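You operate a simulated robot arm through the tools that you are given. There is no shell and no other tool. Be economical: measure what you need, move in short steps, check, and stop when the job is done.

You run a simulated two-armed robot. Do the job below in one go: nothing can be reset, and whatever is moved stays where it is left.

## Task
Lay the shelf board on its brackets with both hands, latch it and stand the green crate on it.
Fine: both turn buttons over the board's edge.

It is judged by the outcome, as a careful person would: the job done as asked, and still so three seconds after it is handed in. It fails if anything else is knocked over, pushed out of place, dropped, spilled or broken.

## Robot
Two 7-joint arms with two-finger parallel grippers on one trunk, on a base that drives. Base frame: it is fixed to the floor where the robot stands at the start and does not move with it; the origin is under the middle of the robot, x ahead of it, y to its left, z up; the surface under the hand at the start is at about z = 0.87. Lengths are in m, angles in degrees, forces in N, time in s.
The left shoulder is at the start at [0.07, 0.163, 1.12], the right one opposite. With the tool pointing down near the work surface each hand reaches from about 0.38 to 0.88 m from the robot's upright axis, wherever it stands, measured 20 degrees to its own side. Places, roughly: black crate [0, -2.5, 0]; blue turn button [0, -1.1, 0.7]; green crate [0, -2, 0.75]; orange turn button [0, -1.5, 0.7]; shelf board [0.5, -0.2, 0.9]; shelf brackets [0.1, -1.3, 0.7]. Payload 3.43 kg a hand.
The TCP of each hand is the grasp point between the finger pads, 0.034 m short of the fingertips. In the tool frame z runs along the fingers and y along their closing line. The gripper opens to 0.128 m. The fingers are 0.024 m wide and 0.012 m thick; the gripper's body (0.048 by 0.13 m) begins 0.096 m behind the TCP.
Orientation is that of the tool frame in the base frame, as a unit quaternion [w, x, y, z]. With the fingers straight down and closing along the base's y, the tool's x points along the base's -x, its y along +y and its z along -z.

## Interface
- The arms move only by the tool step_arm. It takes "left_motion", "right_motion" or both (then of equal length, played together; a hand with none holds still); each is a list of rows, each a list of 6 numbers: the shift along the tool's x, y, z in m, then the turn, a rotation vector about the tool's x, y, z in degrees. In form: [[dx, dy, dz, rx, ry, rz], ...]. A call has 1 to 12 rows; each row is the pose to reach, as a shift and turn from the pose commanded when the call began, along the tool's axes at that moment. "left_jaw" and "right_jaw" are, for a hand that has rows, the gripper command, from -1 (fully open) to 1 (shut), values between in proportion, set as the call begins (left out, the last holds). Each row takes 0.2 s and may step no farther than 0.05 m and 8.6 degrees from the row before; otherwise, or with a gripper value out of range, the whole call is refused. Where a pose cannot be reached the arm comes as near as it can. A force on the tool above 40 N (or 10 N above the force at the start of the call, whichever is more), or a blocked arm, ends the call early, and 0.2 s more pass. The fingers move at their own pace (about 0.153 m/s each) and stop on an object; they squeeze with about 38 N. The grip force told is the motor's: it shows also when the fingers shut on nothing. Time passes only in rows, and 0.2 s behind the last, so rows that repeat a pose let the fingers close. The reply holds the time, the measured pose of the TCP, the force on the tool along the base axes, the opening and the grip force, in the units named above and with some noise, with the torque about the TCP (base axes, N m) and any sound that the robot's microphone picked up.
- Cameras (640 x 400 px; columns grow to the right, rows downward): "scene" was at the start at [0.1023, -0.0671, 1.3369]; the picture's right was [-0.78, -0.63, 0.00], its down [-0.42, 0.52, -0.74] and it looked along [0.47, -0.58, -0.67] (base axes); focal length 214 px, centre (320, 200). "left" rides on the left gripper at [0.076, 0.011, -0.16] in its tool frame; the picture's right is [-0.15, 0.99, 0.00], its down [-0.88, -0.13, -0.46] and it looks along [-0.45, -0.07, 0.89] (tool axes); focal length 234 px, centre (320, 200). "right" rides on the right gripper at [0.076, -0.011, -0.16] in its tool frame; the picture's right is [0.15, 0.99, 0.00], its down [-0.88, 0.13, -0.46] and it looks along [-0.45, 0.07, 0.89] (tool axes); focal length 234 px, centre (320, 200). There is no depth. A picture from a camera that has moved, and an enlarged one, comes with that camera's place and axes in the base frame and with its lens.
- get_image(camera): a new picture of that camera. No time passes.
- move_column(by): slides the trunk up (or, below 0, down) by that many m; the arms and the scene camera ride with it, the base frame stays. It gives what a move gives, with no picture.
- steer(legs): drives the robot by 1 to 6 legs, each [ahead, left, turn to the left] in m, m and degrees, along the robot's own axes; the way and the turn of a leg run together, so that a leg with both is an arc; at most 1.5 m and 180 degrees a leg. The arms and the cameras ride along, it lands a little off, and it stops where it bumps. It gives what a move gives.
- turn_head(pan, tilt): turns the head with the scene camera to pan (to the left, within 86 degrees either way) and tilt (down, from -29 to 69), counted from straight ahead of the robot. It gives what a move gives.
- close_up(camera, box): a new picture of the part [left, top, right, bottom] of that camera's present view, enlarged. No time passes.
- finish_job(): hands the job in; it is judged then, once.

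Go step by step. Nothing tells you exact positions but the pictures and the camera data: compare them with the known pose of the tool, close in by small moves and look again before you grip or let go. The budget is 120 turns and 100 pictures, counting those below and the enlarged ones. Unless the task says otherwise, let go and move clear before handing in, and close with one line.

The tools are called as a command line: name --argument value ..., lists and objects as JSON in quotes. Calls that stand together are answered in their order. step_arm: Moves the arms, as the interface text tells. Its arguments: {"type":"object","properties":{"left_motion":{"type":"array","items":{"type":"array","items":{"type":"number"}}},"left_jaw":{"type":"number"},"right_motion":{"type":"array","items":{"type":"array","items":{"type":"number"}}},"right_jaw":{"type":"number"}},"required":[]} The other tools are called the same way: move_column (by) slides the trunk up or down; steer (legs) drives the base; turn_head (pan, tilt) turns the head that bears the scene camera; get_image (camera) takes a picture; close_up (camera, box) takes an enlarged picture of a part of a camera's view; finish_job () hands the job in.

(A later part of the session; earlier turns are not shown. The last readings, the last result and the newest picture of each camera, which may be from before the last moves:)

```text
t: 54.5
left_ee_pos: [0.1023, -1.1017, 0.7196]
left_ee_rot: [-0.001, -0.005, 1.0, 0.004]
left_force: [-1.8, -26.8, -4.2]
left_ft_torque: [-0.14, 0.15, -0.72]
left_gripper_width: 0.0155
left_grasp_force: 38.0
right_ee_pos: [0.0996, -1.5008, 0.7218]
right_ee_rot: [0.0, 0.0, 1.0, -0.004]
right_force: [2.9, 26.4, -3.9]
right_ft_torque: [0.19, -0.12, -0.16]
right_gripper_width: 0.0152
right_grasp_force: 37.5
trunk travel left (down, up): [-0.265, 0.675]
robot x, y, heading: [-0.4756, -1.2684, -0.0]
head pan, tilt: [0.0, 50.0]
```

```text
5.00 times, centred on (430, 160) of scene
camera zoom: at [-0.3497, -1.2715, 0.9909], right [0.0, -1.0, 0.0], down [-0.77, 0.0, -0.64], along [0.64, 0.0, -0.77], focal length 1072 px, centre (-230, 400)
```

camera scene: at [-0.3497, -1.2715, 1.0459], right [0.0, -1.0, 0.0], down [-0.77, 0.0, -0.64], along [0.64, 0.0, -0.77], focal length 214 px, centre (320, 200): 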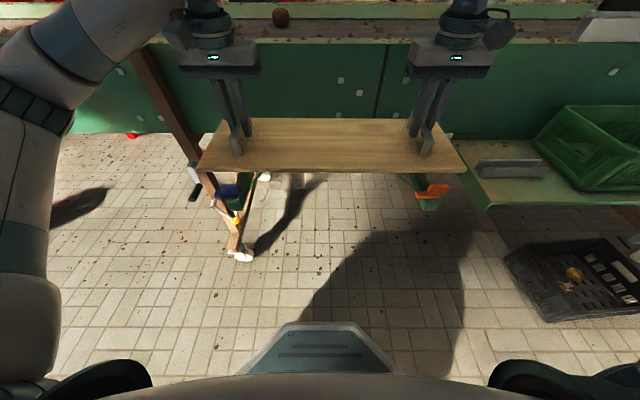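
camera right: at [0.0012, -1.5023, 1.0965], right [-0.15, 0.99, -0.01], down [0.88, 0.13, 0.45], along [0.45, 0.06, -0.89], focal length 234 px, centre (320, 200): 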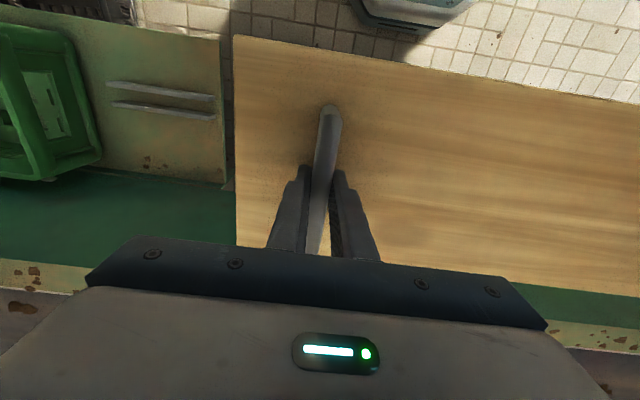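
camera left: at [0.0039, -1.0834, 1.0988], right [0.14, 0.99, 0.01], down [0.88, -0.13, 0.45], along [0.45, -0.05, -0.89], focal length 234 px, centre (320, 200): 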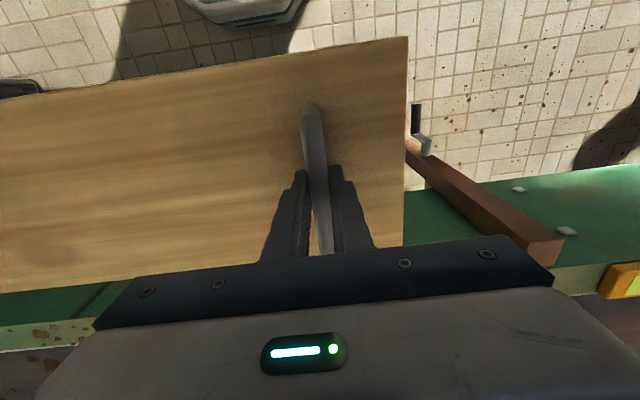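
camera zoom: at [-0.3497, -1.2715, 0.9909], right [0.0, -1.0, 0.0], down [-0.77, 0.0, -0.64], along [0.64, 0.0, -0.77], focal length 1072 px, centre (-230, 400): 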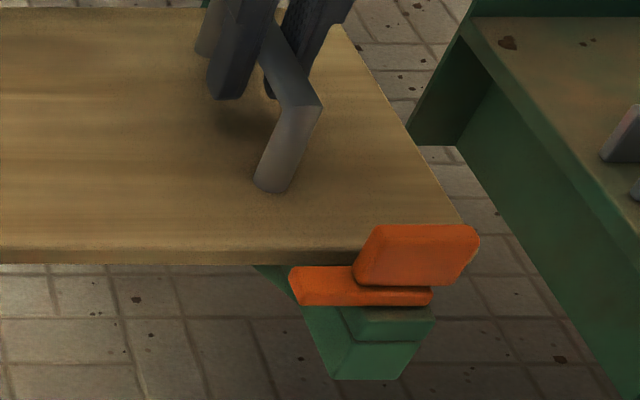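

step_arm --left_motion '[[0, -0.0015, 0.002, 0, 0, 0], [0, -0.0015, 0.004, 0, 0, 0], [0, -0.0015, 0.006, 0, 0, 0], [0, -0.0015, 0.006, 0, 0, 0]]' --right_motion '[[0, 0.0015, 0.002, 0, 0, 0], [0, 0.0015, 0.004, 0, 0, 0], [0, 0.0015, 0.007, 0, 0, 0], [0, 0.0015, 0.007, 0, 0, 0]]'

```text
t: 55.5
left_ee_pos: [0.1011, -1.1009, 0.7177]
left_ee_rot: [0.003, -0.007, 1.0, 0.004]
left_force: [9.9, -4.6, 20.7]
left_ft_torque: [-0.04, 0.65, -0.72]
left_gripper_width: 0.0154
left_grasp_force: 38.0
right_ee_pos: [0.0995, -1.5001, 0.7177]
right_ee_rot: [0.003, 0.001, 1.0, -0.006]
right_force: [12.6, 6.0, 27.0]
right_ft_torque: [0.06, -0.17, 0.0]
right_gripper_width: 0.0159
right_grasp_force: 37.7
trunk travel left (down, up): [-0.265, 0.675]
robot x, y, heading: [-0.4791, -1.2686, 0.2]
head pan, tilt: [0.0, 50.0]
```

Contact on both sides. Check how it sits.

close_up --camera "scene" --box '[200, 120, 320, 200]'

close_up --camera "scene" --box '[370, 120, 490, 200]'

get_image --camera "left"

get_image --camera "right"

```text
5.00 times, centred on (260, 160) of scene
camera zoom: at [-0.3518, -1.271, 0.9919], right [0.0, -1.0, 0.0], down [-0.76, 0.0, -0.64], along [0.64, 0.0, -0.76], focal length 1072 px, centre (620, 400)
```

zoom: 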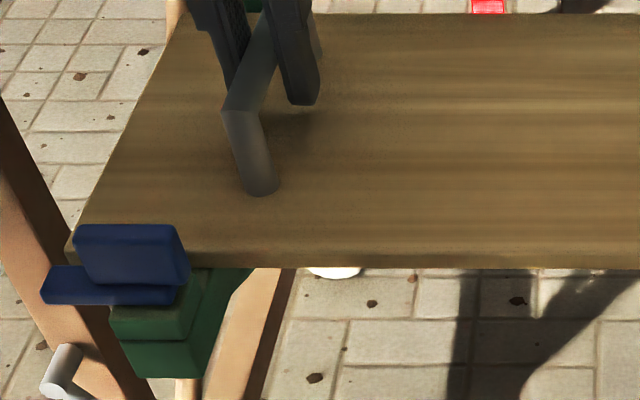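

```text
5.00 times, centred on (430, 160) of scene
camera zoom: at [-0.3518, -1.271, 0.9919], right [0.0, -1.0, 0.0], down [-0.76, 0.0, -0.64], along [0.64, 0.0, -0.76], focal length 1072 px, centre (-230, 400)
```

zoom: 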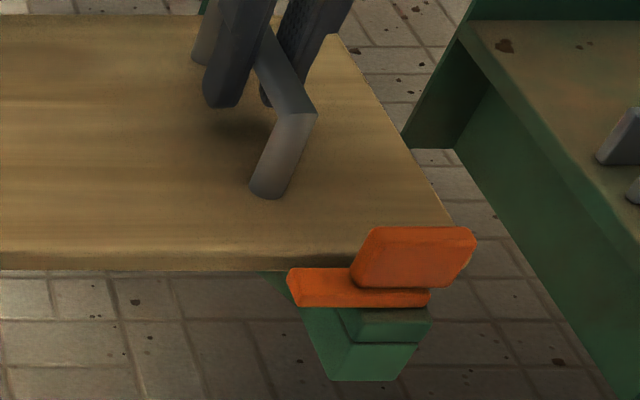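

```text
61 pictures are left
camera left: at [0.0251, -1.0919, 0.8784], right [0.13, 0.99, 0.01], down [0.88, -0.12, 0.46], along [0.46, -0.05, -0.89], focal length 234 px, centre (320, 200)
```

left: 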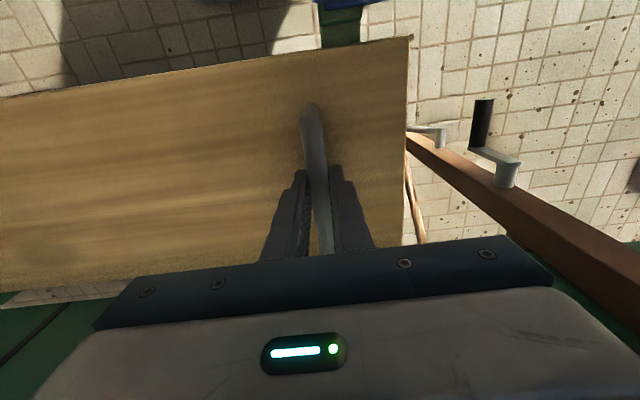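

```text
60 pictures are left
camera right: at [0.0221, -1.5107, 0.876], right [-0.14, 0.99, -0.01], down [0.88, 0.13, 0.46], along [0.46, 0.06, -0.89], focal length 234 px, centre (320, 200)
```

right: 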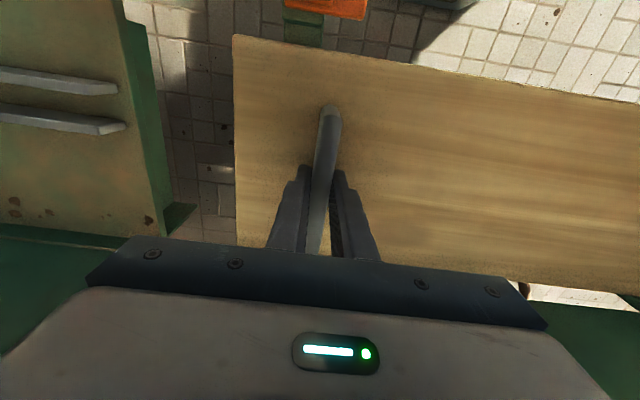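

The board rests on both brackets with its front edge about 2 cm behind the bars. Relax, open both grippers.

step_arm --left_motion '[[0, 0, -0.002, 0, 0, 0], [0, 0, -0.002, 0, 0, 0]]' --right_motion '[[0, 0, -0.002, 0, 0, 0], [0, 0, -0.002, 0, 0, 0]]'

step_arm --left_motion '[[0, 0, 0, 0, 0, 0], [0, 0, 0, 0, 0, 0], [0, 0, 0, 0, 0, 0]]' --right_motion '[[0, 0, 0, 0, 0, 0], [0, 0, 0, 0, 0, 0], [0, 0, 0, 0, 0, 0]]' --left_jaw 0 --right_jaw 0

step_arm --left_motion '[[0, 0, -0.04, 0, 0, 0], [0, 0, -0.08, 0, 0, 0], [0, 0, -0.12, 0, 0, 0], [0, 0, -0.15, 0, 0, 0], [0, 0, -0.15, 0, 0, 0]]' --right_motion '[[0, 0, -0.04, 0, 0, 0], [0, 0, -0.08, 0, 0, 0], [0, 0, -0.12, 0, 0, 0], [0, 0, -0.15, 0, 0, 0], [0, 0, -0.15, 0, 0, 0]]'

get_image --camera "scene"

get_image --camera "left"

get_image --camera "right"

```text
t: 56.1
left_ee_pos: [0.1, -1.1001, 0.7171]
left_ee_rot: [0.002, -0.005, 1.0, 0.004]
left_force: [5.2, -1.1, 16.8]
left_ft_torque: [-0.05, -0.96, -0.7]
left_gripper_width: 0.0157
left_grasp_force: 38.0
right_ee_pos: [0.0994, -1.5002, 0.7175]
right_ee_rot: [0.001, 0.0, 1.0, -0.006]
right_force: [12.1, 4.2, 18.2]
right_ft_torque: [0.02, -0.87, -0.03]
right_gripper_width: 0.0152
right_grasp_force: 38.0
trunk travel left (down, up): [-0.265, 0.675]
robot x, y, heading: [-0.48, -1.2692, 0.3]
head pan, tilt: [0.0, 50.0]
```

```text
t: 56.9
left_ee_pos: [0.1009, -1.1013, 0.717]
left_ee_rot: [0.0, -0.006, 1.0, 0.005]
left_force: [-0.9, -0.3, 0.7]
left_ft_torque: [0.0, -0.01, 0.0]
left_gripper_width: 0.0639
left_grasp_force: 0.1
right_ee_pos: [0.0985, -1.5009, 0.7164]
right_ee_rot: [-0.002, 0.0, 1.0, -0.005]
right_force: [0.3, 0.7, 0.0]
right_ft_torque: [-0.04, 0.0, 0.02]
right_gripper_width: 0.064
right_grasp_force: 0.1
trunk travel left (down, up): [-0.265, 0.675]
robot x, y, heading: [-0.4766, -1.2677, 0.1]
head pan, tilt: [0.0, 50.0]
```

```text
t: 58.1
left_ee_pos: [0.1021, -1.1035, 0.8671]
left_ee_rot: [-0.001, -0.005, 1.0, 0.005]
left_force: [-0.6, 0.4, 0.4]
left_ft_torque: [0.02, 0.0, 0.01]
left_gripper_width: 0.0638
left_grasp_force: 0.1
right_ee_pos: [0.0993, -1.4994, 0.8672]
right_ee_rot: [0.0, 0.002, 1.0, -0.005]
right_force: [-0.2, 0.8, 0.8]
right_ft_torque: [-0.01, 0.01, 0.02]
right_gripper_width: 0.0639
right_grasp_force: 0.0
trunk travel left (down, up): [-0.265, 0.675]
robot x, y, heading: [-0.4759, -1.272, 0.1]
head pan, tilt: [0.0, 50.0]
```

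```text
59 pictures are left
camera scene: at [-0.3502, -1.2714, 0.9909], right [0.0, -1.0, 0.0], down [-0.77, 0.0, -0.64], along [0.64, 0.0, -0.77], focal length 214 px, centre (320, 200)
```

scene: 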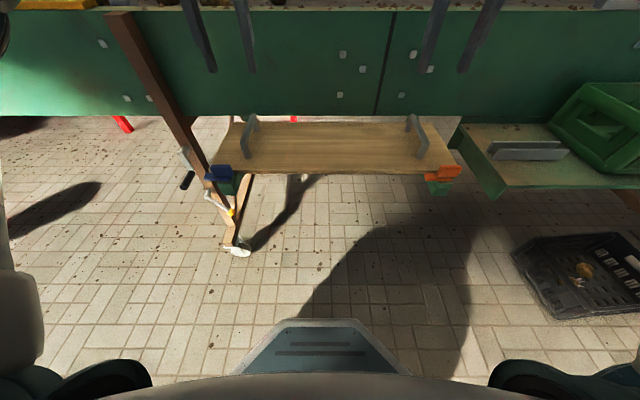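

```text
58 pictures are left
camera left: at [0.0281, -1.0944, 1.0268], right [0.14, 0.99, 0.01], down [0.88, -0.13, 0.45], along [0.45, -0.05, -0.89], focal length 234 px, centre (320, 200)
```

left: 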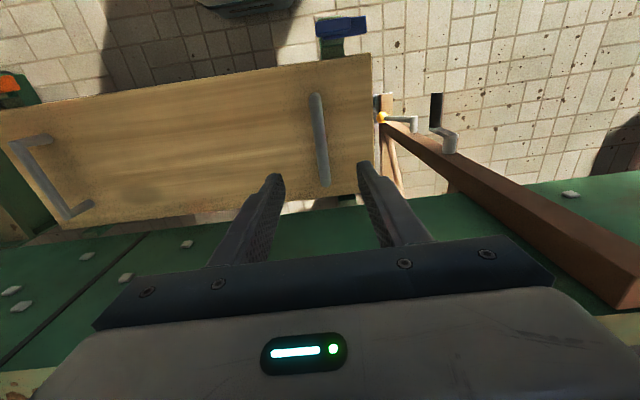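

```text
57 pictures are left
camera right: at [0.0236, -1.5087, 1.0252], right [-0.15, 0.99, -0.01], down [0.88, 0.13, 0.45], along [0.45, 0.06, -0.89], focal length 234 px, centre (320, 200)
```

right: 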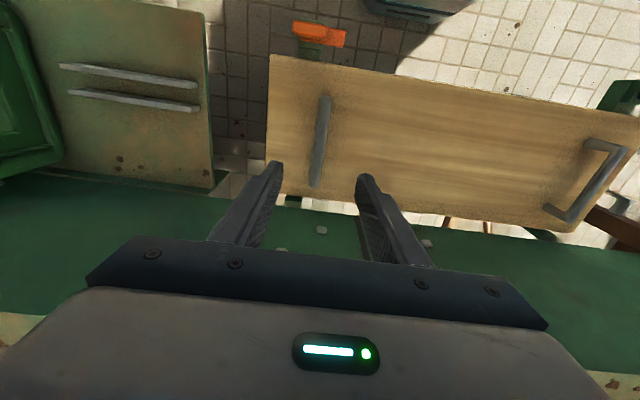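

The board lies well. Now a closer look at both buttons from the wrist cameras.

close_up --camera "left" --box '[300, 5, 380, 65]'

close_up --camera "right" --box '[280, 10, 360, 70]'

```text
6.67 times, centred on (340, 35) of left
camera zoom: at [0.0281, -1.0944, 1.0268], right [0.14, 0.99, 0.01], down [0.88, -0.13, 0.45], along [0.45, -0.05, -0.89], focal length 1561 px, centre (187, 1300)
```

zoom: 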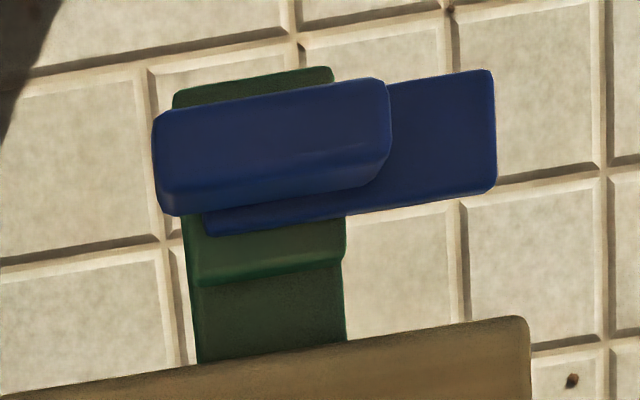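

```text
6.67 times, centred on (320, 40) of right
camera zoom: at [0.0236, -1.5087, 1.0252], right [-0.15, 0.99, -0.01], down [0.88, 0.13, 0.45], along [0.45, 0.06, -0.89], focal length 1561 px, centre (320, 1267)
```

zoom: 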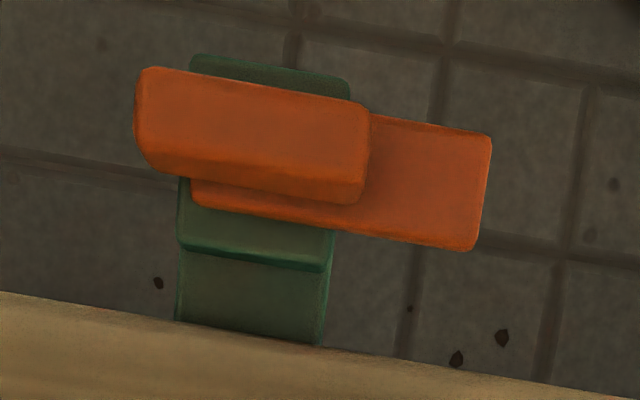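

Blue pivot ≈(-0.023, -1.069), orange pivot ≈(-0.024, -1.529), knob tops z≈0.711. I'll raise the trunk a little, then bring both hands above the knobs, turned 90° so the jaws close along x.

move_column --by 0.1

step_arm --left_motion '[[0.0114, 0.003, 0, 0, 0, -8.2], [0.0228, 0.006, 0, 0, 0, -16.4], [0.0342, 0.01, 0, 0, 0, -24.5], [0.0456, 0.013, 0, 0, 0, -32.7], [0.057, 0.016, 0, 0, 0, -40.9], [0.0684, 0.02, 0, 0, 0, -49.1], [0.0798, 0.023, 0, 0, 0, -57.3], [0.0912, 0.026, 0, 0, 0, -65.5], [0.1026, 0.029, 0, 0, 0, -73.6], [0.114, 0.033, 0, 0, 0, -81.8], [0.1252, 0.036, 0, 0, 0, -90], [0.1252, 0.036, 0, 0, 0, -90]]' --right_motion '[[0.0112, -0.003, 0, 0, 0, -8.2], [0.0224, -0.005, 0, 0, 0, -16.4], [0.0336, -0.008, 0, 0, 0, -24.5], [0.0448, -0.011, 0, 0, 0, -32.7], [0.056, -0.013, 0, 0, 0, -40.9], [0.0672, -0.016, 0, 0, 0, -49.1], [0.0784, -0.019, 0, 0, 0, -57.3], [0.0896, -0.021, 0, 0, 0, -65.5], [0.1008, -0.024, 0, 0, 0, -73.6], [0.112, -0.027, 0, 0, 0, -81.8], [0.1232, -0.0295, 0, 0, 0, -90], [0.1232, -0.0295, 0, 0, 0, -90]]' --left_jaw 0.2 --right_jaw 0.2

get_image --camera "left"

get_image --camera "right"

```text
t: 59.4
left_ee_pos: [0.1023, -1.1037, 0.9657]
left_ee_rot: [0.001, -0.006, 1.0, 0.006]
left_force: [-0.5, -0.4, -0.1]
left_ft_torque: [-0.01, 0.02, 0.01]
left_gripper_width: 0.0639
left_grasp_force: 0.0
right_ee_pos: [0.0998, -1.4975, 0.9668]
right_ee_rot: [0.0, 0.001, 1.0, -0.005]
right_force: [0.5, 0.5, -0.4]
right_ft_torque: [0.03, 0.06, 0.0]
right_gripper_width: 0.0639
right_grasp_force: 0.1
trunk travel left (down, up): [-0.365, 0.575]
robot x, y, heading: [-0.4768, -1.2729, 0.1]
head pan, tilt: [0.0, 50.0]
```

```text
t: 62.0
left_ee_pos: [-0.0245, -1.069, 0.9672]
left_ee_rot: [-0.004, 0.711, -0.703, -0.004]
left_force: [0.8, 0.2, -0.5]
left_ft_torque: [0.0, -0.02, 0.01]
left_gripper_width: 0.0512
left_grasp_force: 0.1
right_ee_pos: [-0.0237, -1.5264, 0.9661]
right_ee_rot: [0.004, 0.708, -0.707, 0.004]
right_force: [0.1, 0.1, 0.1]
right_ft_torque: [-0.02, -0.02, 0.01]
right_gripper_width: 0.051
right_grasp_force: 0.0
trunk travel left (down, up): [-0.365, 0.575]
robot x, y, heading: [-0.4774, -1.2689, 0.1]
head pan, tilt: [0.0, 50.0]
```

```text
54 pictures are left
camera left: at [-0.0327, -1.1468, 1.126], right [-0.99, 0.13, 0.0], down [0.12, 0.88, 0.46], along [0.06, 0.46, -0.89], focal length 234 px, centre (320, 200)
```

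left: 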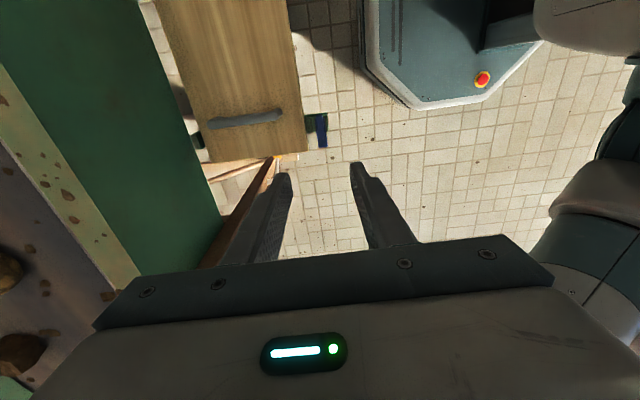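

```text
53 pictures are left
camera right: at [-0.0131, -1.6024, 1.1257], right [-0.99, -0.15, 0.0], down [-0.13, 0.89, 0.45], along [-0.07, 0.44, -0.89], focal length 234 px, centre (320, 200)
```

right: 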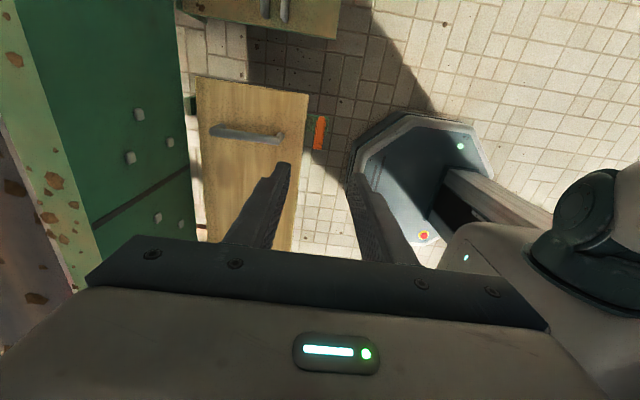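

Both hands are above the knobs within a few mm. Descend to 0.79 and check again.

step_arm --left_motion '[[0, 0, 0.045, 0, 0, 0], [0, 0, 0.09, 0, 0, 0], [0, 0, 0.135, 0, 0, 0], [0, 0, 0.177, 0, 0, 0], [0, 0, 0.177, 0, 0, 0]]' --right_motion '[[0, 0, 0.045, 0, 0, 0], [0, 0, 0.09, 0, 0, 0], [0, 0, 0.135, 0, 0, 0], [0, 0, 0.176, 0, 0, 0], [0, 0, 0.176, 0, 0, 0]]'

close_up --camera "left" --box '[220, 60, 420, 260]'

close_up --camera "right" --box '[220, 60, 420, 260]'

get_image --camera "scene"

```text
t: 63.2
left_ee_pos: [-0.0226, -1.0677, 0.7883]
left_ee_rot: [-0.004, 0.711, -0.703, -0.004]
left_force: [-0.4, 0.6, 0.7]
left_ft_torque: [-0.01, -0.04, 0.01]
left_gripper_width: 0.0512
left_grasp_force: 0.0
right_ee_pos: [-0.0264, -1.5292, 0.7885]
right_ee_rot: [-0.003, -0.707, 0.708, -0.003]
right_force: [-0.2, -0.4, 0.0]
right_ft_torque: [0.02, 0.0, 0.02]
right_gripper_width: 0.0512
right_grasp_force: 0.0
trunk travel left (down, up): [-0.365, 0.575]
robot x, y, heading: [-0.4789, -1.2677, -0.0]
head pan, tilt: [0.0, 50.0]
```

```text
2.00 times, centred on (320, 160) of left
camera zoom: at [-0.0316, -1.1455, 0.9488], right [-0.99, 0.14, 0.0], down [0.12, 0.88, 0.46], along [0.06, 0.46, -0.89], focal length 468 px, centre (320, 280)
```

zoom: 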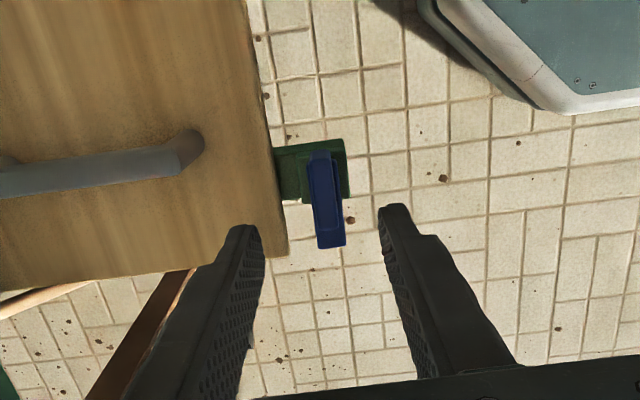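

```text
2.00 times, centred on (320, 160) of right
camera zoom: at [-0.0146, -1.6042, 0.9486], right [-0.99, -0.15, 0.0], down [-0.13, 0.88, 0.45], along [-0.07, 0.44, -0.89], focal length 468 px, centre (320, 280)
```

zoom: 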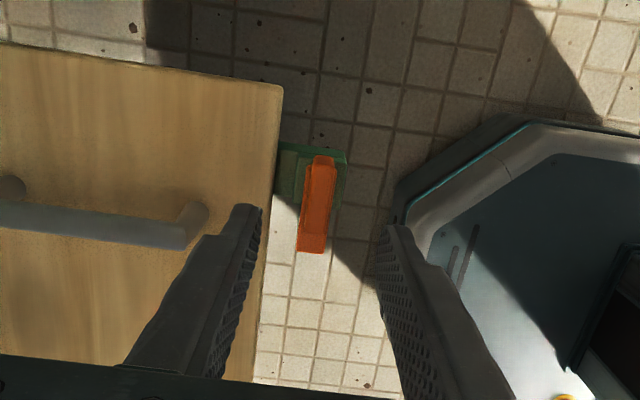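

```text
50 pictures are left
camera scene: at [-0.3508, -1.2716, 1.0911], right [0.0, -1.0, 0.0], down [-0.77, 0.0, -0.64], along [0.64, 0.0, -0.77], focal length 214 px, centre (320, 200)
```

scene: 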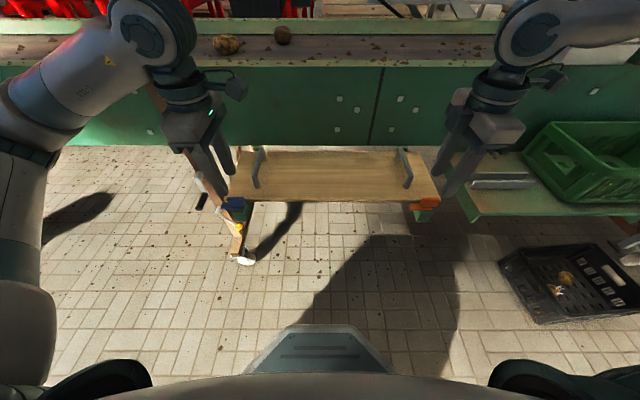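

close_up --camera "left" --box '[295, 120, 355, 190]'

close_up --camera "right" --box '[290, 120, 350, 190]'

```text
5.71 times, centred on (325, 155) of left
camera zoom: at [-0.0316, -1.1455, 0.9488], right [-0.99, 0.14, 0.0], down [0.12, 0.88, 0.46], along [0.06, 0.46, -0.89], focal length 1338 px, centre (291, 457)
```

zoom: 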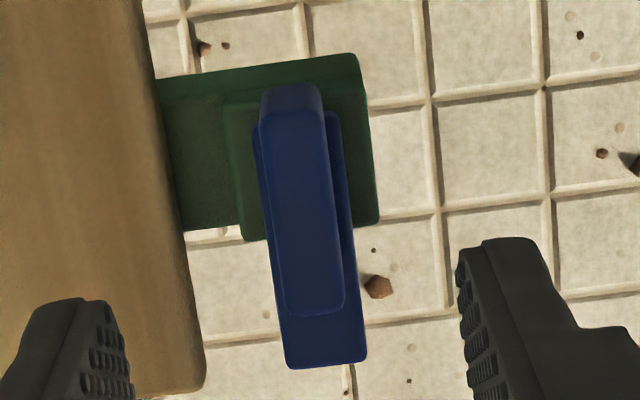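

```text
5.71 times, centred on (320, 155) of right
camera zoom: at [-0.0146, -1.6042, 0.9486], right [-0.99, -0.15, 0.0], down [-0.13, 0.88, 0.45], along [-0.07, 0.44, -0.89], focal length 1338 px, centre (320, 457)
```

zoom: 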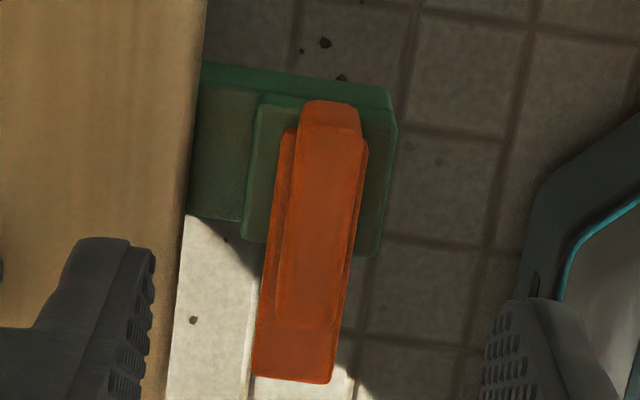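

Fine-adjusting to knob centres (-0.0245, -1.071) and (-0.0265, -1.5335), then descending to straddle the knobs.

step_arm --left_motion '[[0.003, 0.002, 0.025, 0, 0, 0], [0.003, 0.002, 0.05, 0, 0, 0], [0.003, 0.002, 0.067, 0, 0, 0], [0.003, 0.002, 0.067, 0, 0, 0]]' --right_motion '[[0.004, 0, 0.025, 0, 0, 0], [0.004, 0, 0.05, 0, 0, 0], [0.004, 0, 0.067, 0, 0, 0], [0.004, 0, 0.067, 0, 0, 0]]'

close_up --camera "left" --box '[220, 60, 420, 260]'

close_up --camera "right" --box '[220, 60, 420, 260]'

```text
t: 64.2
left_ee_pos: [-0.0253, -1.069, 0.7226]
left_ee_rot: [-0.004, 0.711, -0.703, -0.004]
left_force: [-1.0, 0.0, 0.3]
left_ft_torque: [-0.03, -0.01, 0.0]
left_gripper_width: 0.0512
left_grasp_force: 0.0
right_ee_pos: [-0.0236, -1.5344, 0.7236]
right_ee_rot: [-0.003, -0.707, 0.708, -0.003]
right_force: [-0.2, -0.3, 0.8]
right_ft_torque: [0.02, 0.0, 0.0]
right_gripper_width: 0.0508
right_grasp_force: 0.0
trunk travel left (down, up): [-0.365, 0.575]
robot x, y, heading: [-0.4777, -1.2673, -0.1]
head pan, tilt: [0.0, 50.0]
```

```text
2.00 times, centred on (320, 160) of left
camera zoom: at [-0.0346, -1.1475, 0.8819], right [-0.99, 0.14, 0.0], down [0.12, 0.88, 0.46], along [0.06, 0.46, -0.89], focal length 468 px, centre (320, 280)
```

zoom: 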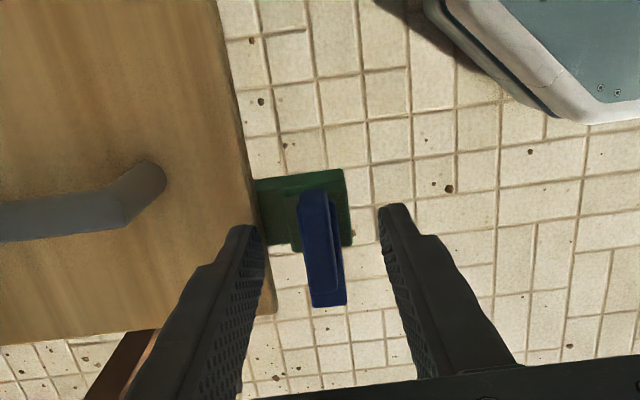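

```text
2.00 times, centred on (320, 160) of right
camera zoom: at [-0.0134, -1.6083, 0.8825], right [-0.99, -0.15, 0.0], down [-0.13, 0.89, 0.45], along [-0.07, 0.44, -0.89], focal length 468 px, centre (320, 280)
```

zoom: 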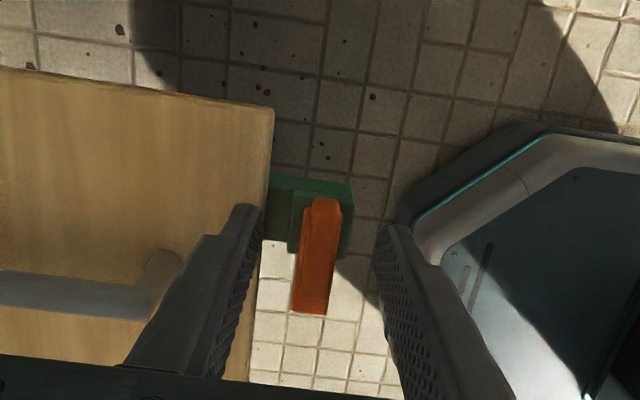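

step_arm --left_motion '[[0, 0, 0.002, 0, 0, 0], [0, 0, 0.002, 0, 0, 0], [0, 0, 0.002, 0, 0, 0]]' --right_motion '[[0, 0, 0.003, 0, 0, 0], [0, 0, 0.003, 0, 0, 0], [0, 0, 0.003, 0, 0, 0]]' --left_jaw 1 --right_jaw 1

```text
t: 65.0
left_ee_pos: [-0.0239, -1.0699, 0.7202]
left_ee_rot: [-0.004, 0.71, -0.704, -0.002]
left_force: [10.1, -0.2, 2.4]
left_ft_torque: [0.29, 0.16, -0.53]
left_gripper_width: 0.0115
left_grasp_force: 44.8
right_ee_pos: [-0.0245, -1.533, 0.7223]
right_ee_rot: [-0.005, -0.707, 0.707, -0.004]
right_force: [-10.7, -0.9, 16.3]
right_ft_torque: [0.24, 0.37, 0.04]
right_gripper_width: 0.0117
right_grasp_force: 45.4
trunk travel left (down, up): [-0.365, 0.575]
robot x, y, heading: [-0.4799, -1.2693, -0.2]
head pan, tilt: [0.0, 50.0]
```

Knobs gripped. Turn both clockwise (seen from above), first halfway.

step_arm --left_motion '[[0, 0, 0, 0, 0, 6], [0, 0, 0, 0, 0, 12], [0, 0, 0, 0, 0, 18], [0, 0, 0, 0, 0, 24], [0, 0, 0, 0, 0, 30], [0, 0, 0, 0, 0, 36], [0, 0, 0, 0, 0, 42]]' --right_motion '[[0, 0, 0, 0, 0, 6], [0, 0, 0, 0, 0, 12], [0, 0, 0, 0, 0, 18], [0, 0, 0, 0, 0, 24], [0, 0, 0, 0, 0, 30], [0, 0, 0, 0, 0, 36], [0, 0, 0, 0, 0, 42]]'

get_image --camera "left"

get_image --camera "right"

```text
t: 66.2
left_ee_pos: [-0.0252, -1.0701, 0.7211]
left_ee_rot: [0.004, -0.52, 0.854, 0.002]
left_force: [-2.4, 3.0, 5.4]
left_ft_torque: [-0.3, 0.17, -0.01]
left_gripper_width: 0.0121
left_grasp_force: 44.6
right_ee_pos: [-0.0261, -1.5321, 0.7204]
right_ee_rot: [-0.003, -0.515, 0.857, -0.004]
right_force: [-2.2, -0.3, 10.1]
right_ft_torque: [-0.6, 0.81, -0.01]
right_gripper_width: 0.012
right_grasp_force: 44.7
trunk travel left (down, up): [-0.365, 0.575]
robot x, y, heading: [-0.4741, -1.2675, 0.2]
head pan, tilt: [0.0, 50.0]
stopped in row 5 (right hand): the force on the tool passed its limit at 41 N (the readings are from after the stop); the commanded pose is now the measured one
```

```text
45 pictures are left
camera left: at [-0.069, -1.1333, 0.8811], right [-0.81, 0.58, 0.0], down [0.52, 0.72, 0.46], along [0.27, 0.38, -0.89], focal length 234 px, centre (320, 200)
```

left: 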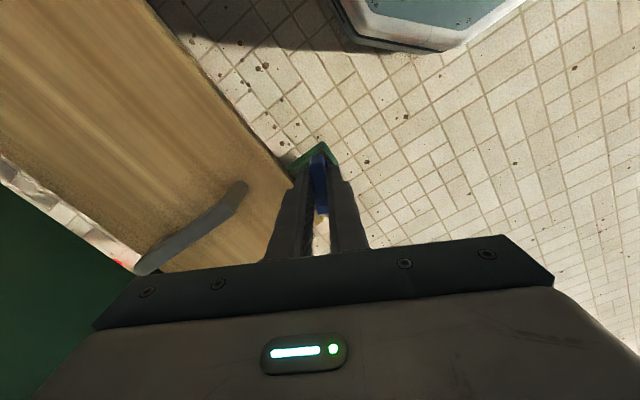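

```text
44 pictures are left
camera right: at [-0.0526, -1.6043, 0.8808], right [-0.94, 0.34, 0.0], down [0.3, 0.84, 0.45], along [0.15, 0.42, -0.89], focal length 234 px, centre (320, 200)
```

right: 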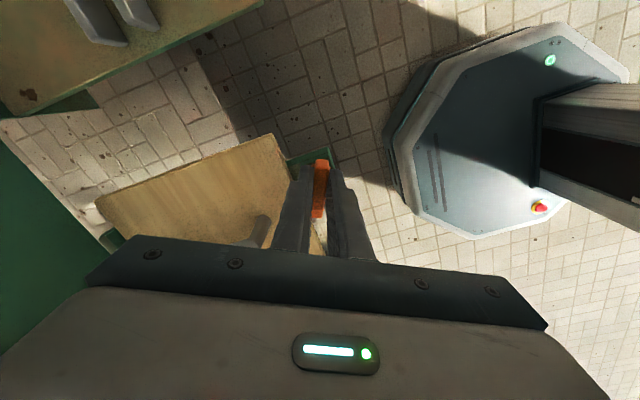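

Both buttons follow the hands; the right met brief side load. Continue in smaller bites.

step_arm --left_motion '[[0, 0, 0, 0, 0, 5], [0, 0, 0, 0, 0, 10], [0, 0, 0, 0, 0, 15], [0, 0, 0, 0, 0, 20], [0, 0, 0, 0, 0, 20]]' --right_motion '[[0, 0, -0.001, 0, 0, 5], [0, 0, -0.001, 0, 0, 10], [0, 0, -0.001, 0, 0, 15], [0, 0, -0.001, 0, 0, 20], [0, 0, -0.001, 0, 0, 20]]'

```text
t: 67.4
left_ee_pos: [-0.0249, -1.0701, 0.7215]
left_ee_rot: [0.004, -0.363, 0.932, 0.002]
left_force: [4.4, -3.8, 9.4]
left_ft_torque: [0.64, -1.29, 0.01]
left_gripper_width: 0.0118
left_grasp_force: 45.5
right_ee_pos: [-0.0284, -1.5309, 0.7223]
right_ee_rot: [-0.004, -0.357, 0.934, -0.003]
right_force: [-15.7, 22.2, -15.0]
right_ft_torque: [0.02, 1.32, 0.06]
right_gripper_width: 0.0118
right_grasp_force: 44.7
trunk travel left (down, up): [-0.365, 0.575]
robot x, y, heading: [-0.4793, -1.2708, 0.2]
head pan, tilt: [0.0, 50.0]
```

step_arm --left_motion '[[0, 0, -0.001, 0, 0, 5], [0, 0, -0.001, 0, 0, 10], [0, 0, -0.001, 0, 0, 15], [0, 0, -0.001, 0, 0, 20], [0, 0, -0.001, 0, 0, 20]]' --right_motion '[[0, 0.002, 0.0015, 0, 0, 5], [0, 0.002, 0.0015, 0, 0, 10], [0, 0.002, 0.0015, 0, 0, 15], [0, 0.002, 0.0015, 0, 0, 20], [0, 0.002, 0.0015, 0, 0, 20]]'

get_image --camera "scene"

```text
t: 68.6
left_ee_pos: [-0.0253, -1.0702, 0.7209]
left_ee_rot: [0.001, -0.197, 0.98, 0.003]
left_force: [15.5, -4.7, -20.8]
left_ft_torque: [-0.45, -1.21, 0.01]
left_gripper_width: 0.0118
left_grasp_force: 45.3
right_ee_pos: [-0.0285, -1.5311, 0.7212]
right_ee_rot: [-0.002, -0.189, 0.982, -0.005]
right_force: [-27.5, 9.6, 16.3]
right_ft_torque: [0.99, 1.03, 0.06]
right_gripper_width: 0.0121
right_grasp_force: 44.7
trunk travel left (down, up): [-0.365, 0.575]
robot x, y, heading: [-0.4797, -1.2704, 0.1]
head pan, tilt: [0.0, 50.0]
```

```text
43 pictures are left
camera scene: at [-0.3512, -1.2701, 1.091], right [0.0, -1.0, 0.0], down [-0.77, 0.0, -0.64], along [0.64, 0.0, -0.77], focal length 214 px, centre (320, 200)
```

scene: 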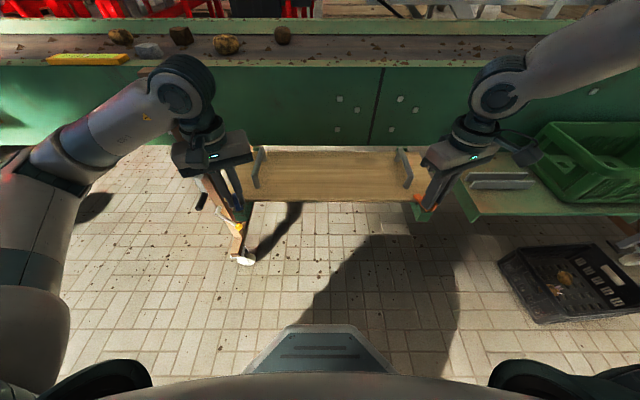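

step_arm --left_motion '[[-0.001, -0.001, 0.0013, 0, 0, 5], [-0.001, -0.001, 0.0013, 0, 0, 10], [-0.001, -0.001, 0.0013, 0, 0, 15], [-0.001, -0.001, 0.0013, 0, 0, 22.5], [-0.001, -0.001, 0.0013, 0, 0, 22.5]]' --right_motion '[[0.0015, 0.0017, -0.001, 0, 0, 5], [0.0015, 0.0017, -0.001, 0, 0, 10], [0.0015, 0.0017, -0.001, 0, 0, 15], [0.0015, 0.0017, -0.001, 0, 0, 22], [0.0015, 0.0017, -0.001, 0, 0, 22]]'

close_up --camera "left" --box '[240, 60, 400, 260]'

close_up --camera "right" --box '[240, 60, 400, 260]'

```text
t: 69.8
left_ee_pos: [-0.0242, -1.0699, 0.7203]
left_ee_rot: [0.001, -0.001, 1.0, 0.004]
left_force: [-25.4, -7.1, 19.3]
left_ft_torque: [-1.17, 0.66, -0.02]
left_gripper_width: 0.0119
left_grasp_force: 45.1
right_ee_pos: [-0.0283, -1.5295, 0.722]
right_ee_rot: [0.001, 0.0, 1.0, -0.003]
right_force: [12.0, 25.8, -23.9]
right_ft_torque: [1.29, -0.12, 0.1]
right_gripper_width: 0.0119
right_grasp_force: 44.7
trunk travel left (down, up): [-0.365, 0.575]
robot x, y, heading: [-0.4768, -1.2696, -0.1]
head pan, tilt: [0.0, 50.0]
```

```text
2.00 times, centred on (320, 160) of left
camera zoom: at [-0.0992, -1.06, 0.8815], right [0.15, 0.99, 0.01], down [0.88, -0.13, 0.46], along [0.45, -0.06, -0.89], focal length 468 px, centre (320, 280)
```

zoom: 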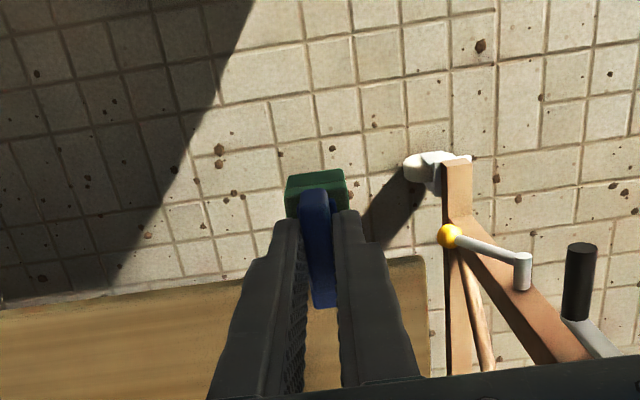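

```text
2.00 times, centred on (320, 160) of right
camera zoom: at [-0.1051, -1.5407, 0.8801], right [-0.15, 0.99, -0.01], down [0.88, 0.13, 0.46], along [0.45, 0.06, -0.89], focal length 468 px, centre (320, 280)
```

zoom: 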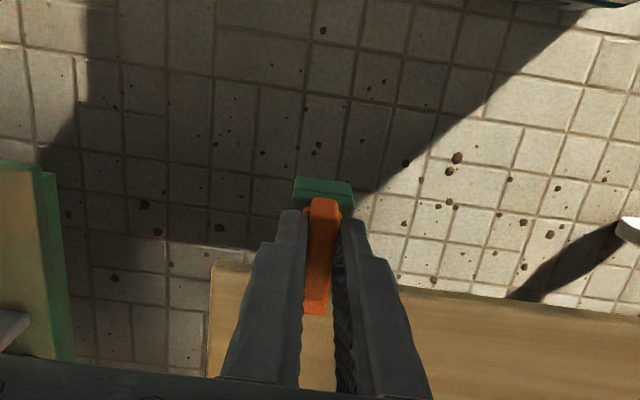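

Both bars now point over the board's edge. Open and lift off.

step_arm --left_motion '[[0, 0, 0, 0, 0, 0], [0, 0, 0, 0, 0, 0]]' --right_motion '[[0, 0, 0, 0, 0, 0], [0, 0, 0, 0, 0, 0]]' --left_jaw 0.2 --right_jaw 0.2

step_arm --left_motion '[[0, 0, -0.03, 0, 0, 0], [0, 0, -0.07, 0, 0, 0], [0, 0, -0.11, 0, 0, 0], [0, 0, -0.15, 0, 0, 0], [0, 0, -0.19, 0, 0, 0], [0, 0, -0.23, 0, 0, 0]]' --right_motion '[[0, 0, -0.03, 0, 0, 0], [0, 0, -0.07, 0, 0, 0], [0, 0, -0.11, 0, 0, 0], [0, 0, -0.15, 0, 0, 0], [0, 0, -0.19, 0, 0, 0], [0, 0, -0.23, 0, 0, 0]]'

close_up --camera "scene" --box '[200, 130, 460, 240]'

close_up --camera "left" --box '[240, 60, 400, 160]'

close_up --camera "right" --box '[240, 60, 400, 160]'

```text
t: 70.4
left_ee_pos: [-0.022, -1.0698, 0.7206]
left_ee_rot: [0.001, -0.003, 1.0, 0.005]
left_force: [-0.5, -0.4, 0.7]
left_ft_torque: [0.02, -0.04, 0.0]
left_gripper_width: 0.0512
left_grasp_force: 0.0
right_ee_pos: [-0.0294, -1.5314, 0.7214]
right_ee_rot: [-0.002, 0.001, 1.0, -0.005]
right_force: [-0.2, -0.2, 0.6]
right_ft_torque: [-0.01, -0.02, -0.02]
right_gripper_width: 0.0515
right_grasp_force: 0.1
trunk travel left (down, up): [-0.365, 0.575]
robot x, y, heading: [-0.4786, -1.2723, -0.1]
head pan, tilt: [0.0, 50.0]
```

```text
t: 71.8
left_ee_pos: [-0.0246, -1.072, 0.9524]
left_ee_rot: [0.001, -0.001, 1.0, 0.003]
left_force: [0.3, -0.1, -0.7]
left_ft_torque: [0.01, -0.02, -0.02]
left_gripper_width: 0.0513
left_grasp_force: 0.0
right_ee_pos: [-0.0287, -1.5321, 0.9499]
right_ee_rot: [0.0, 0.001, 1.0, -0.004]
right_force: [-0.9, 0.3, 0.3]
right_ft_torque: [-0.01, -0.02, 0.0]
right_gripper_width: 0.0514
right_grasp_force: 0.0
trunk travel left (down, up): [-0.365, 0.575]
robot x, y, heading: [-0.478, -1.2681, 0.1]
head pan, tilt: [0.0, 50.0]
```

```text
2.46 times, centred on (330, 185) of scene
camera zoom: at [-0.3516, -1.2719, 1.091], right [0.0, -1.0, 0.0], down [-0.77, 0.0, -0.64], along [0.64, 0.0, -0.77], focal length 528 px, centre (295, 237)
```

zoom: 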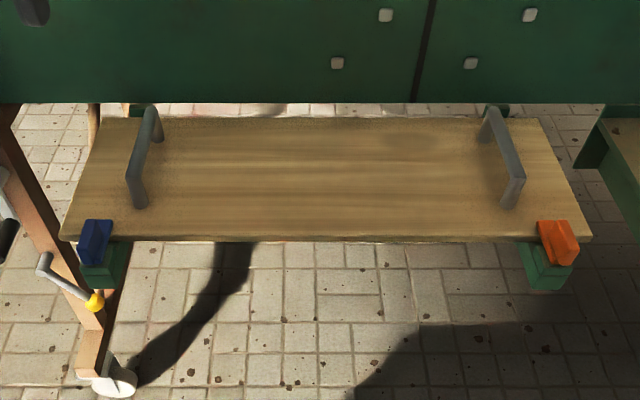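

```text
4.00 times, centred on (320, 110) of left
camera zoom: at [-0.1001, -1.0625, 1.1132], right [0.14, 0.99, 0.01], down [0.88, -0.13, 0.46], along [0.45, -0.06, -0.89], focal length 937 px, centre (320, 560)
```

zoom: 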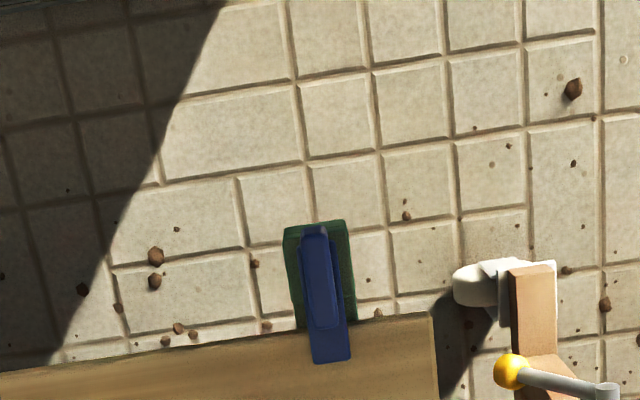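

```text
4.00 times, centred on (320, 110) of right
camera zoom: at [-0.1049, -1.5427, 1.1094], right [-0.15, 0.99, -0.01], down [0.88, 0.13, 0.45], along [0.45, 0.06, -0.89], focal length 937 px, centre (320, 560)
```

zoom: 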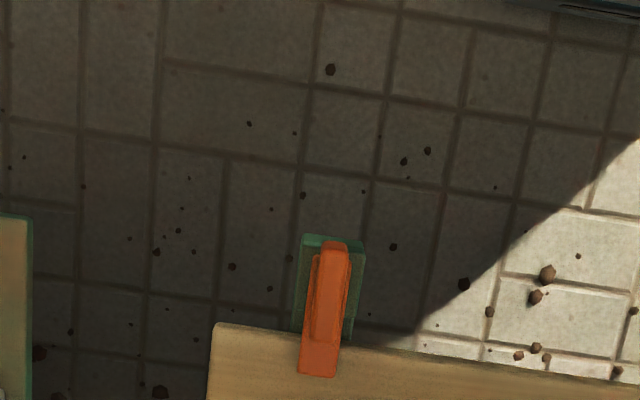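

Both buttons are over the edge. Now the green crate: back off a bit and strafe right to view it.

steer --legs '[[-0.15, 0, 0], [0, -0.6, 0]]'

turn_head --pan 0 --tilt 45

get_image --camera "scene"

get_image --camera "right"

```text
t: 76.2
left_ee_pos: [-0.173, -1.6789, 0.9521]
left_ee_rot: [0.001, 0.003, 1.0, 0.004]
left_force: [0.2, -0.1, 0.6]
left_ft_torque: [0.02, 0.01, 0.0]
left_gripper_width: 0.051
left_grasp_force: 0.0
right_ee_pos: [-0.1804, -2.1381, 0.9504]
right_ee_rot: [-0.001, 0.005, 1.0, -0.005]
right_force: [-0.5, -0.8, -0.5]
right_ft_torque: [0.03, -0.01, 0.0]
right_gripper_width: 0.0511
right_grasp_force: 0.1
trunk travel left (down, up): [-0.365, 0.575]
robot x, y, heading: [-0.6314, -1.8753, -0.2]
head pan, tilt: [0.0, 50.0]
```

```text
t: 76.8
left_ee_pos: [-0.1729, -1.6781, 0.951]
left_ee_rot: [0.001, 0.003, 1.0, 0.004]
left_force: [0.1, 1.3, 0.6]
left_ft_torque: [-0.04, 0.02, 0.0]
left_gripper_width: 0.0514
left_grasp_force: 0.0
right_ee_pos: [-0.181, -2.1383, 0.9498]
right_ee_rot: [-0.002, 0.004, 1.0, -0.004]
right_force: [-0.1, 0.1, 0.0]
right_ft_torque: [0.01, 0.0, -0.01]
right_gripper_width: 0.0513
right_grasp_force: 0.1
trunk travel left (down, up): [-0.365, 0.575]
robot x, y, heading: [-0.6275, -1.8706, -0.1]
head pan, tilt: [0.0, 45.0]
```

```text
37 pictures are left
camera scene: at [-0.4976, -1.8751, 1.0978], right [-0.01, -1.0, 0.0], down [-0.71, 0.0, -0.71], along [0.71, 0.0, -0.71], focal length 214 px, centre (320, 200)
```

scene: 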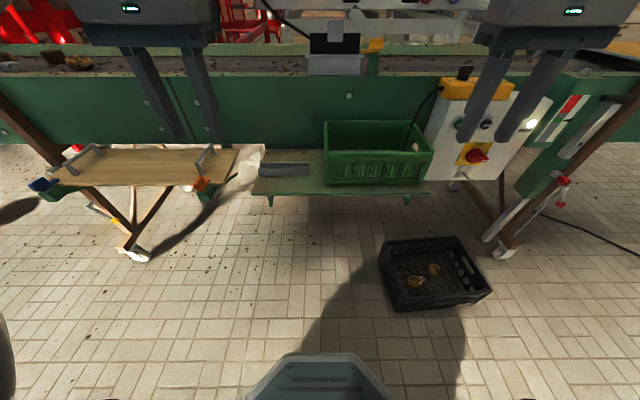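

```text
36 pictures are left
camera right: at [-0.257, -2.1476, 1.1085], right [-0.14, 0.99, -0.01], down [0.88, 0.13, 0.45], along [0.45, 0.05, -0.89], focal length 234 px, centre (320, 200)
```

right: 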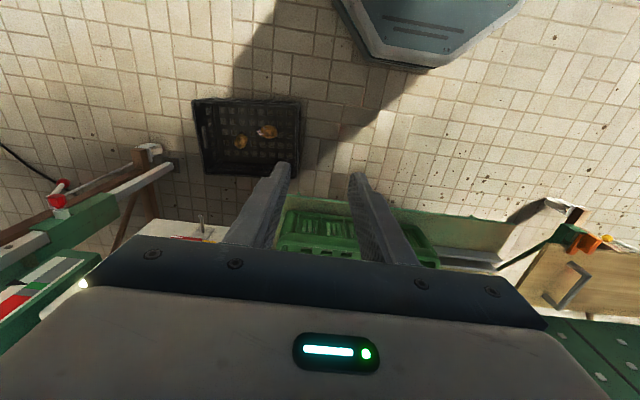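

close_up --camera "scene" --box '[240, 90, 540, 230]'

close_up --camera "scene" --box '[300, 100, 460, 210]'

```text
2.13 times, centred on (390, 160) of scene
camera zoom: at [-0.4976, -1.8751, 1.0978], right [-0.01, -1.0, 0.0], down [-0.71, 0.0, -0.71], along [0.71, 0.0, -0.71], focal length 458 px, centre (171, 285)
```

zoom: 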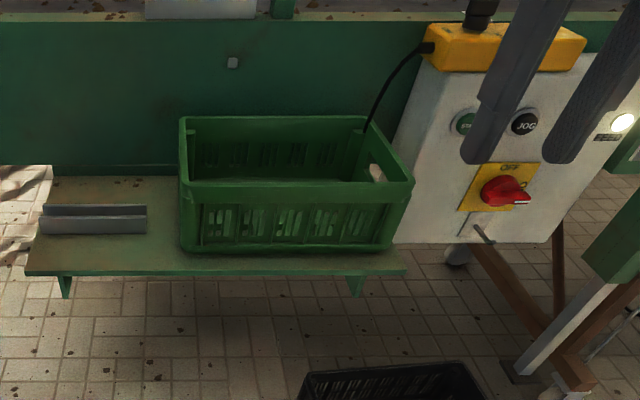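

```text
3.64 times, centred on (380, 155) of scene
camera zoom: at [-0.4976, -1.8751, 1.0978], right [-0.01, -1.0, 0.0], down [-0.71, 0.0, -0.71], along [0.71, 0.0, -0.71], focal length 780 px, centre (102, 364)
```

zoom: 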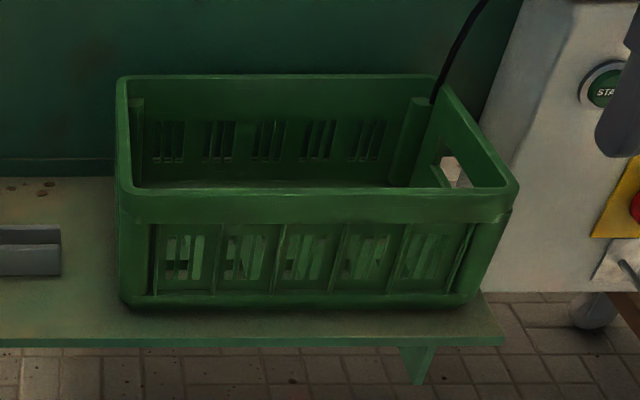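

get_image --camera "left"

close_up --camera "right" --box '[150, 180, 450, 290]'

```text
33 pictures are left
camera left: at [-0.2487, -1.6676, 1.1123], right [0.15, 0.99, 0.01], down [0.88, -0.14, 0.46], along [0.45, -0.06, -0.89], focal length 234 px, centre (320, 200)
```

left: 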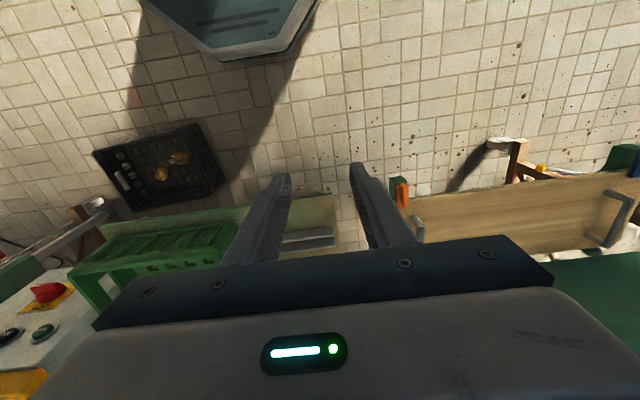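

```text
2.13 times, centred on (300, 235) of right
camera zoom: at [-0.257, -2.1476, 1.1085], right [-0.14, 0.99, -0.01], down [0.88, 0.13, 0.45], along [0.45, 0.05, -0.89], focal length 500 px, centre (363, 125)
```

zoom: 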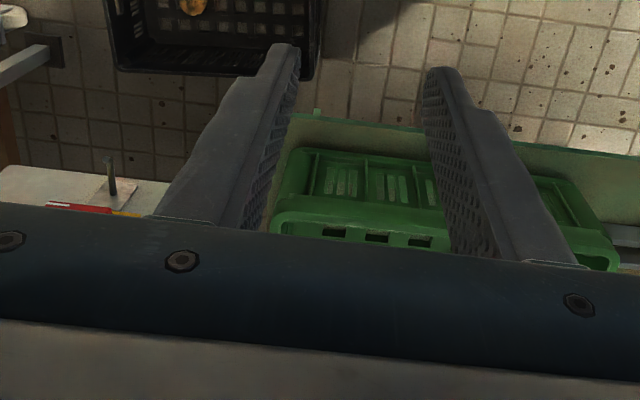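

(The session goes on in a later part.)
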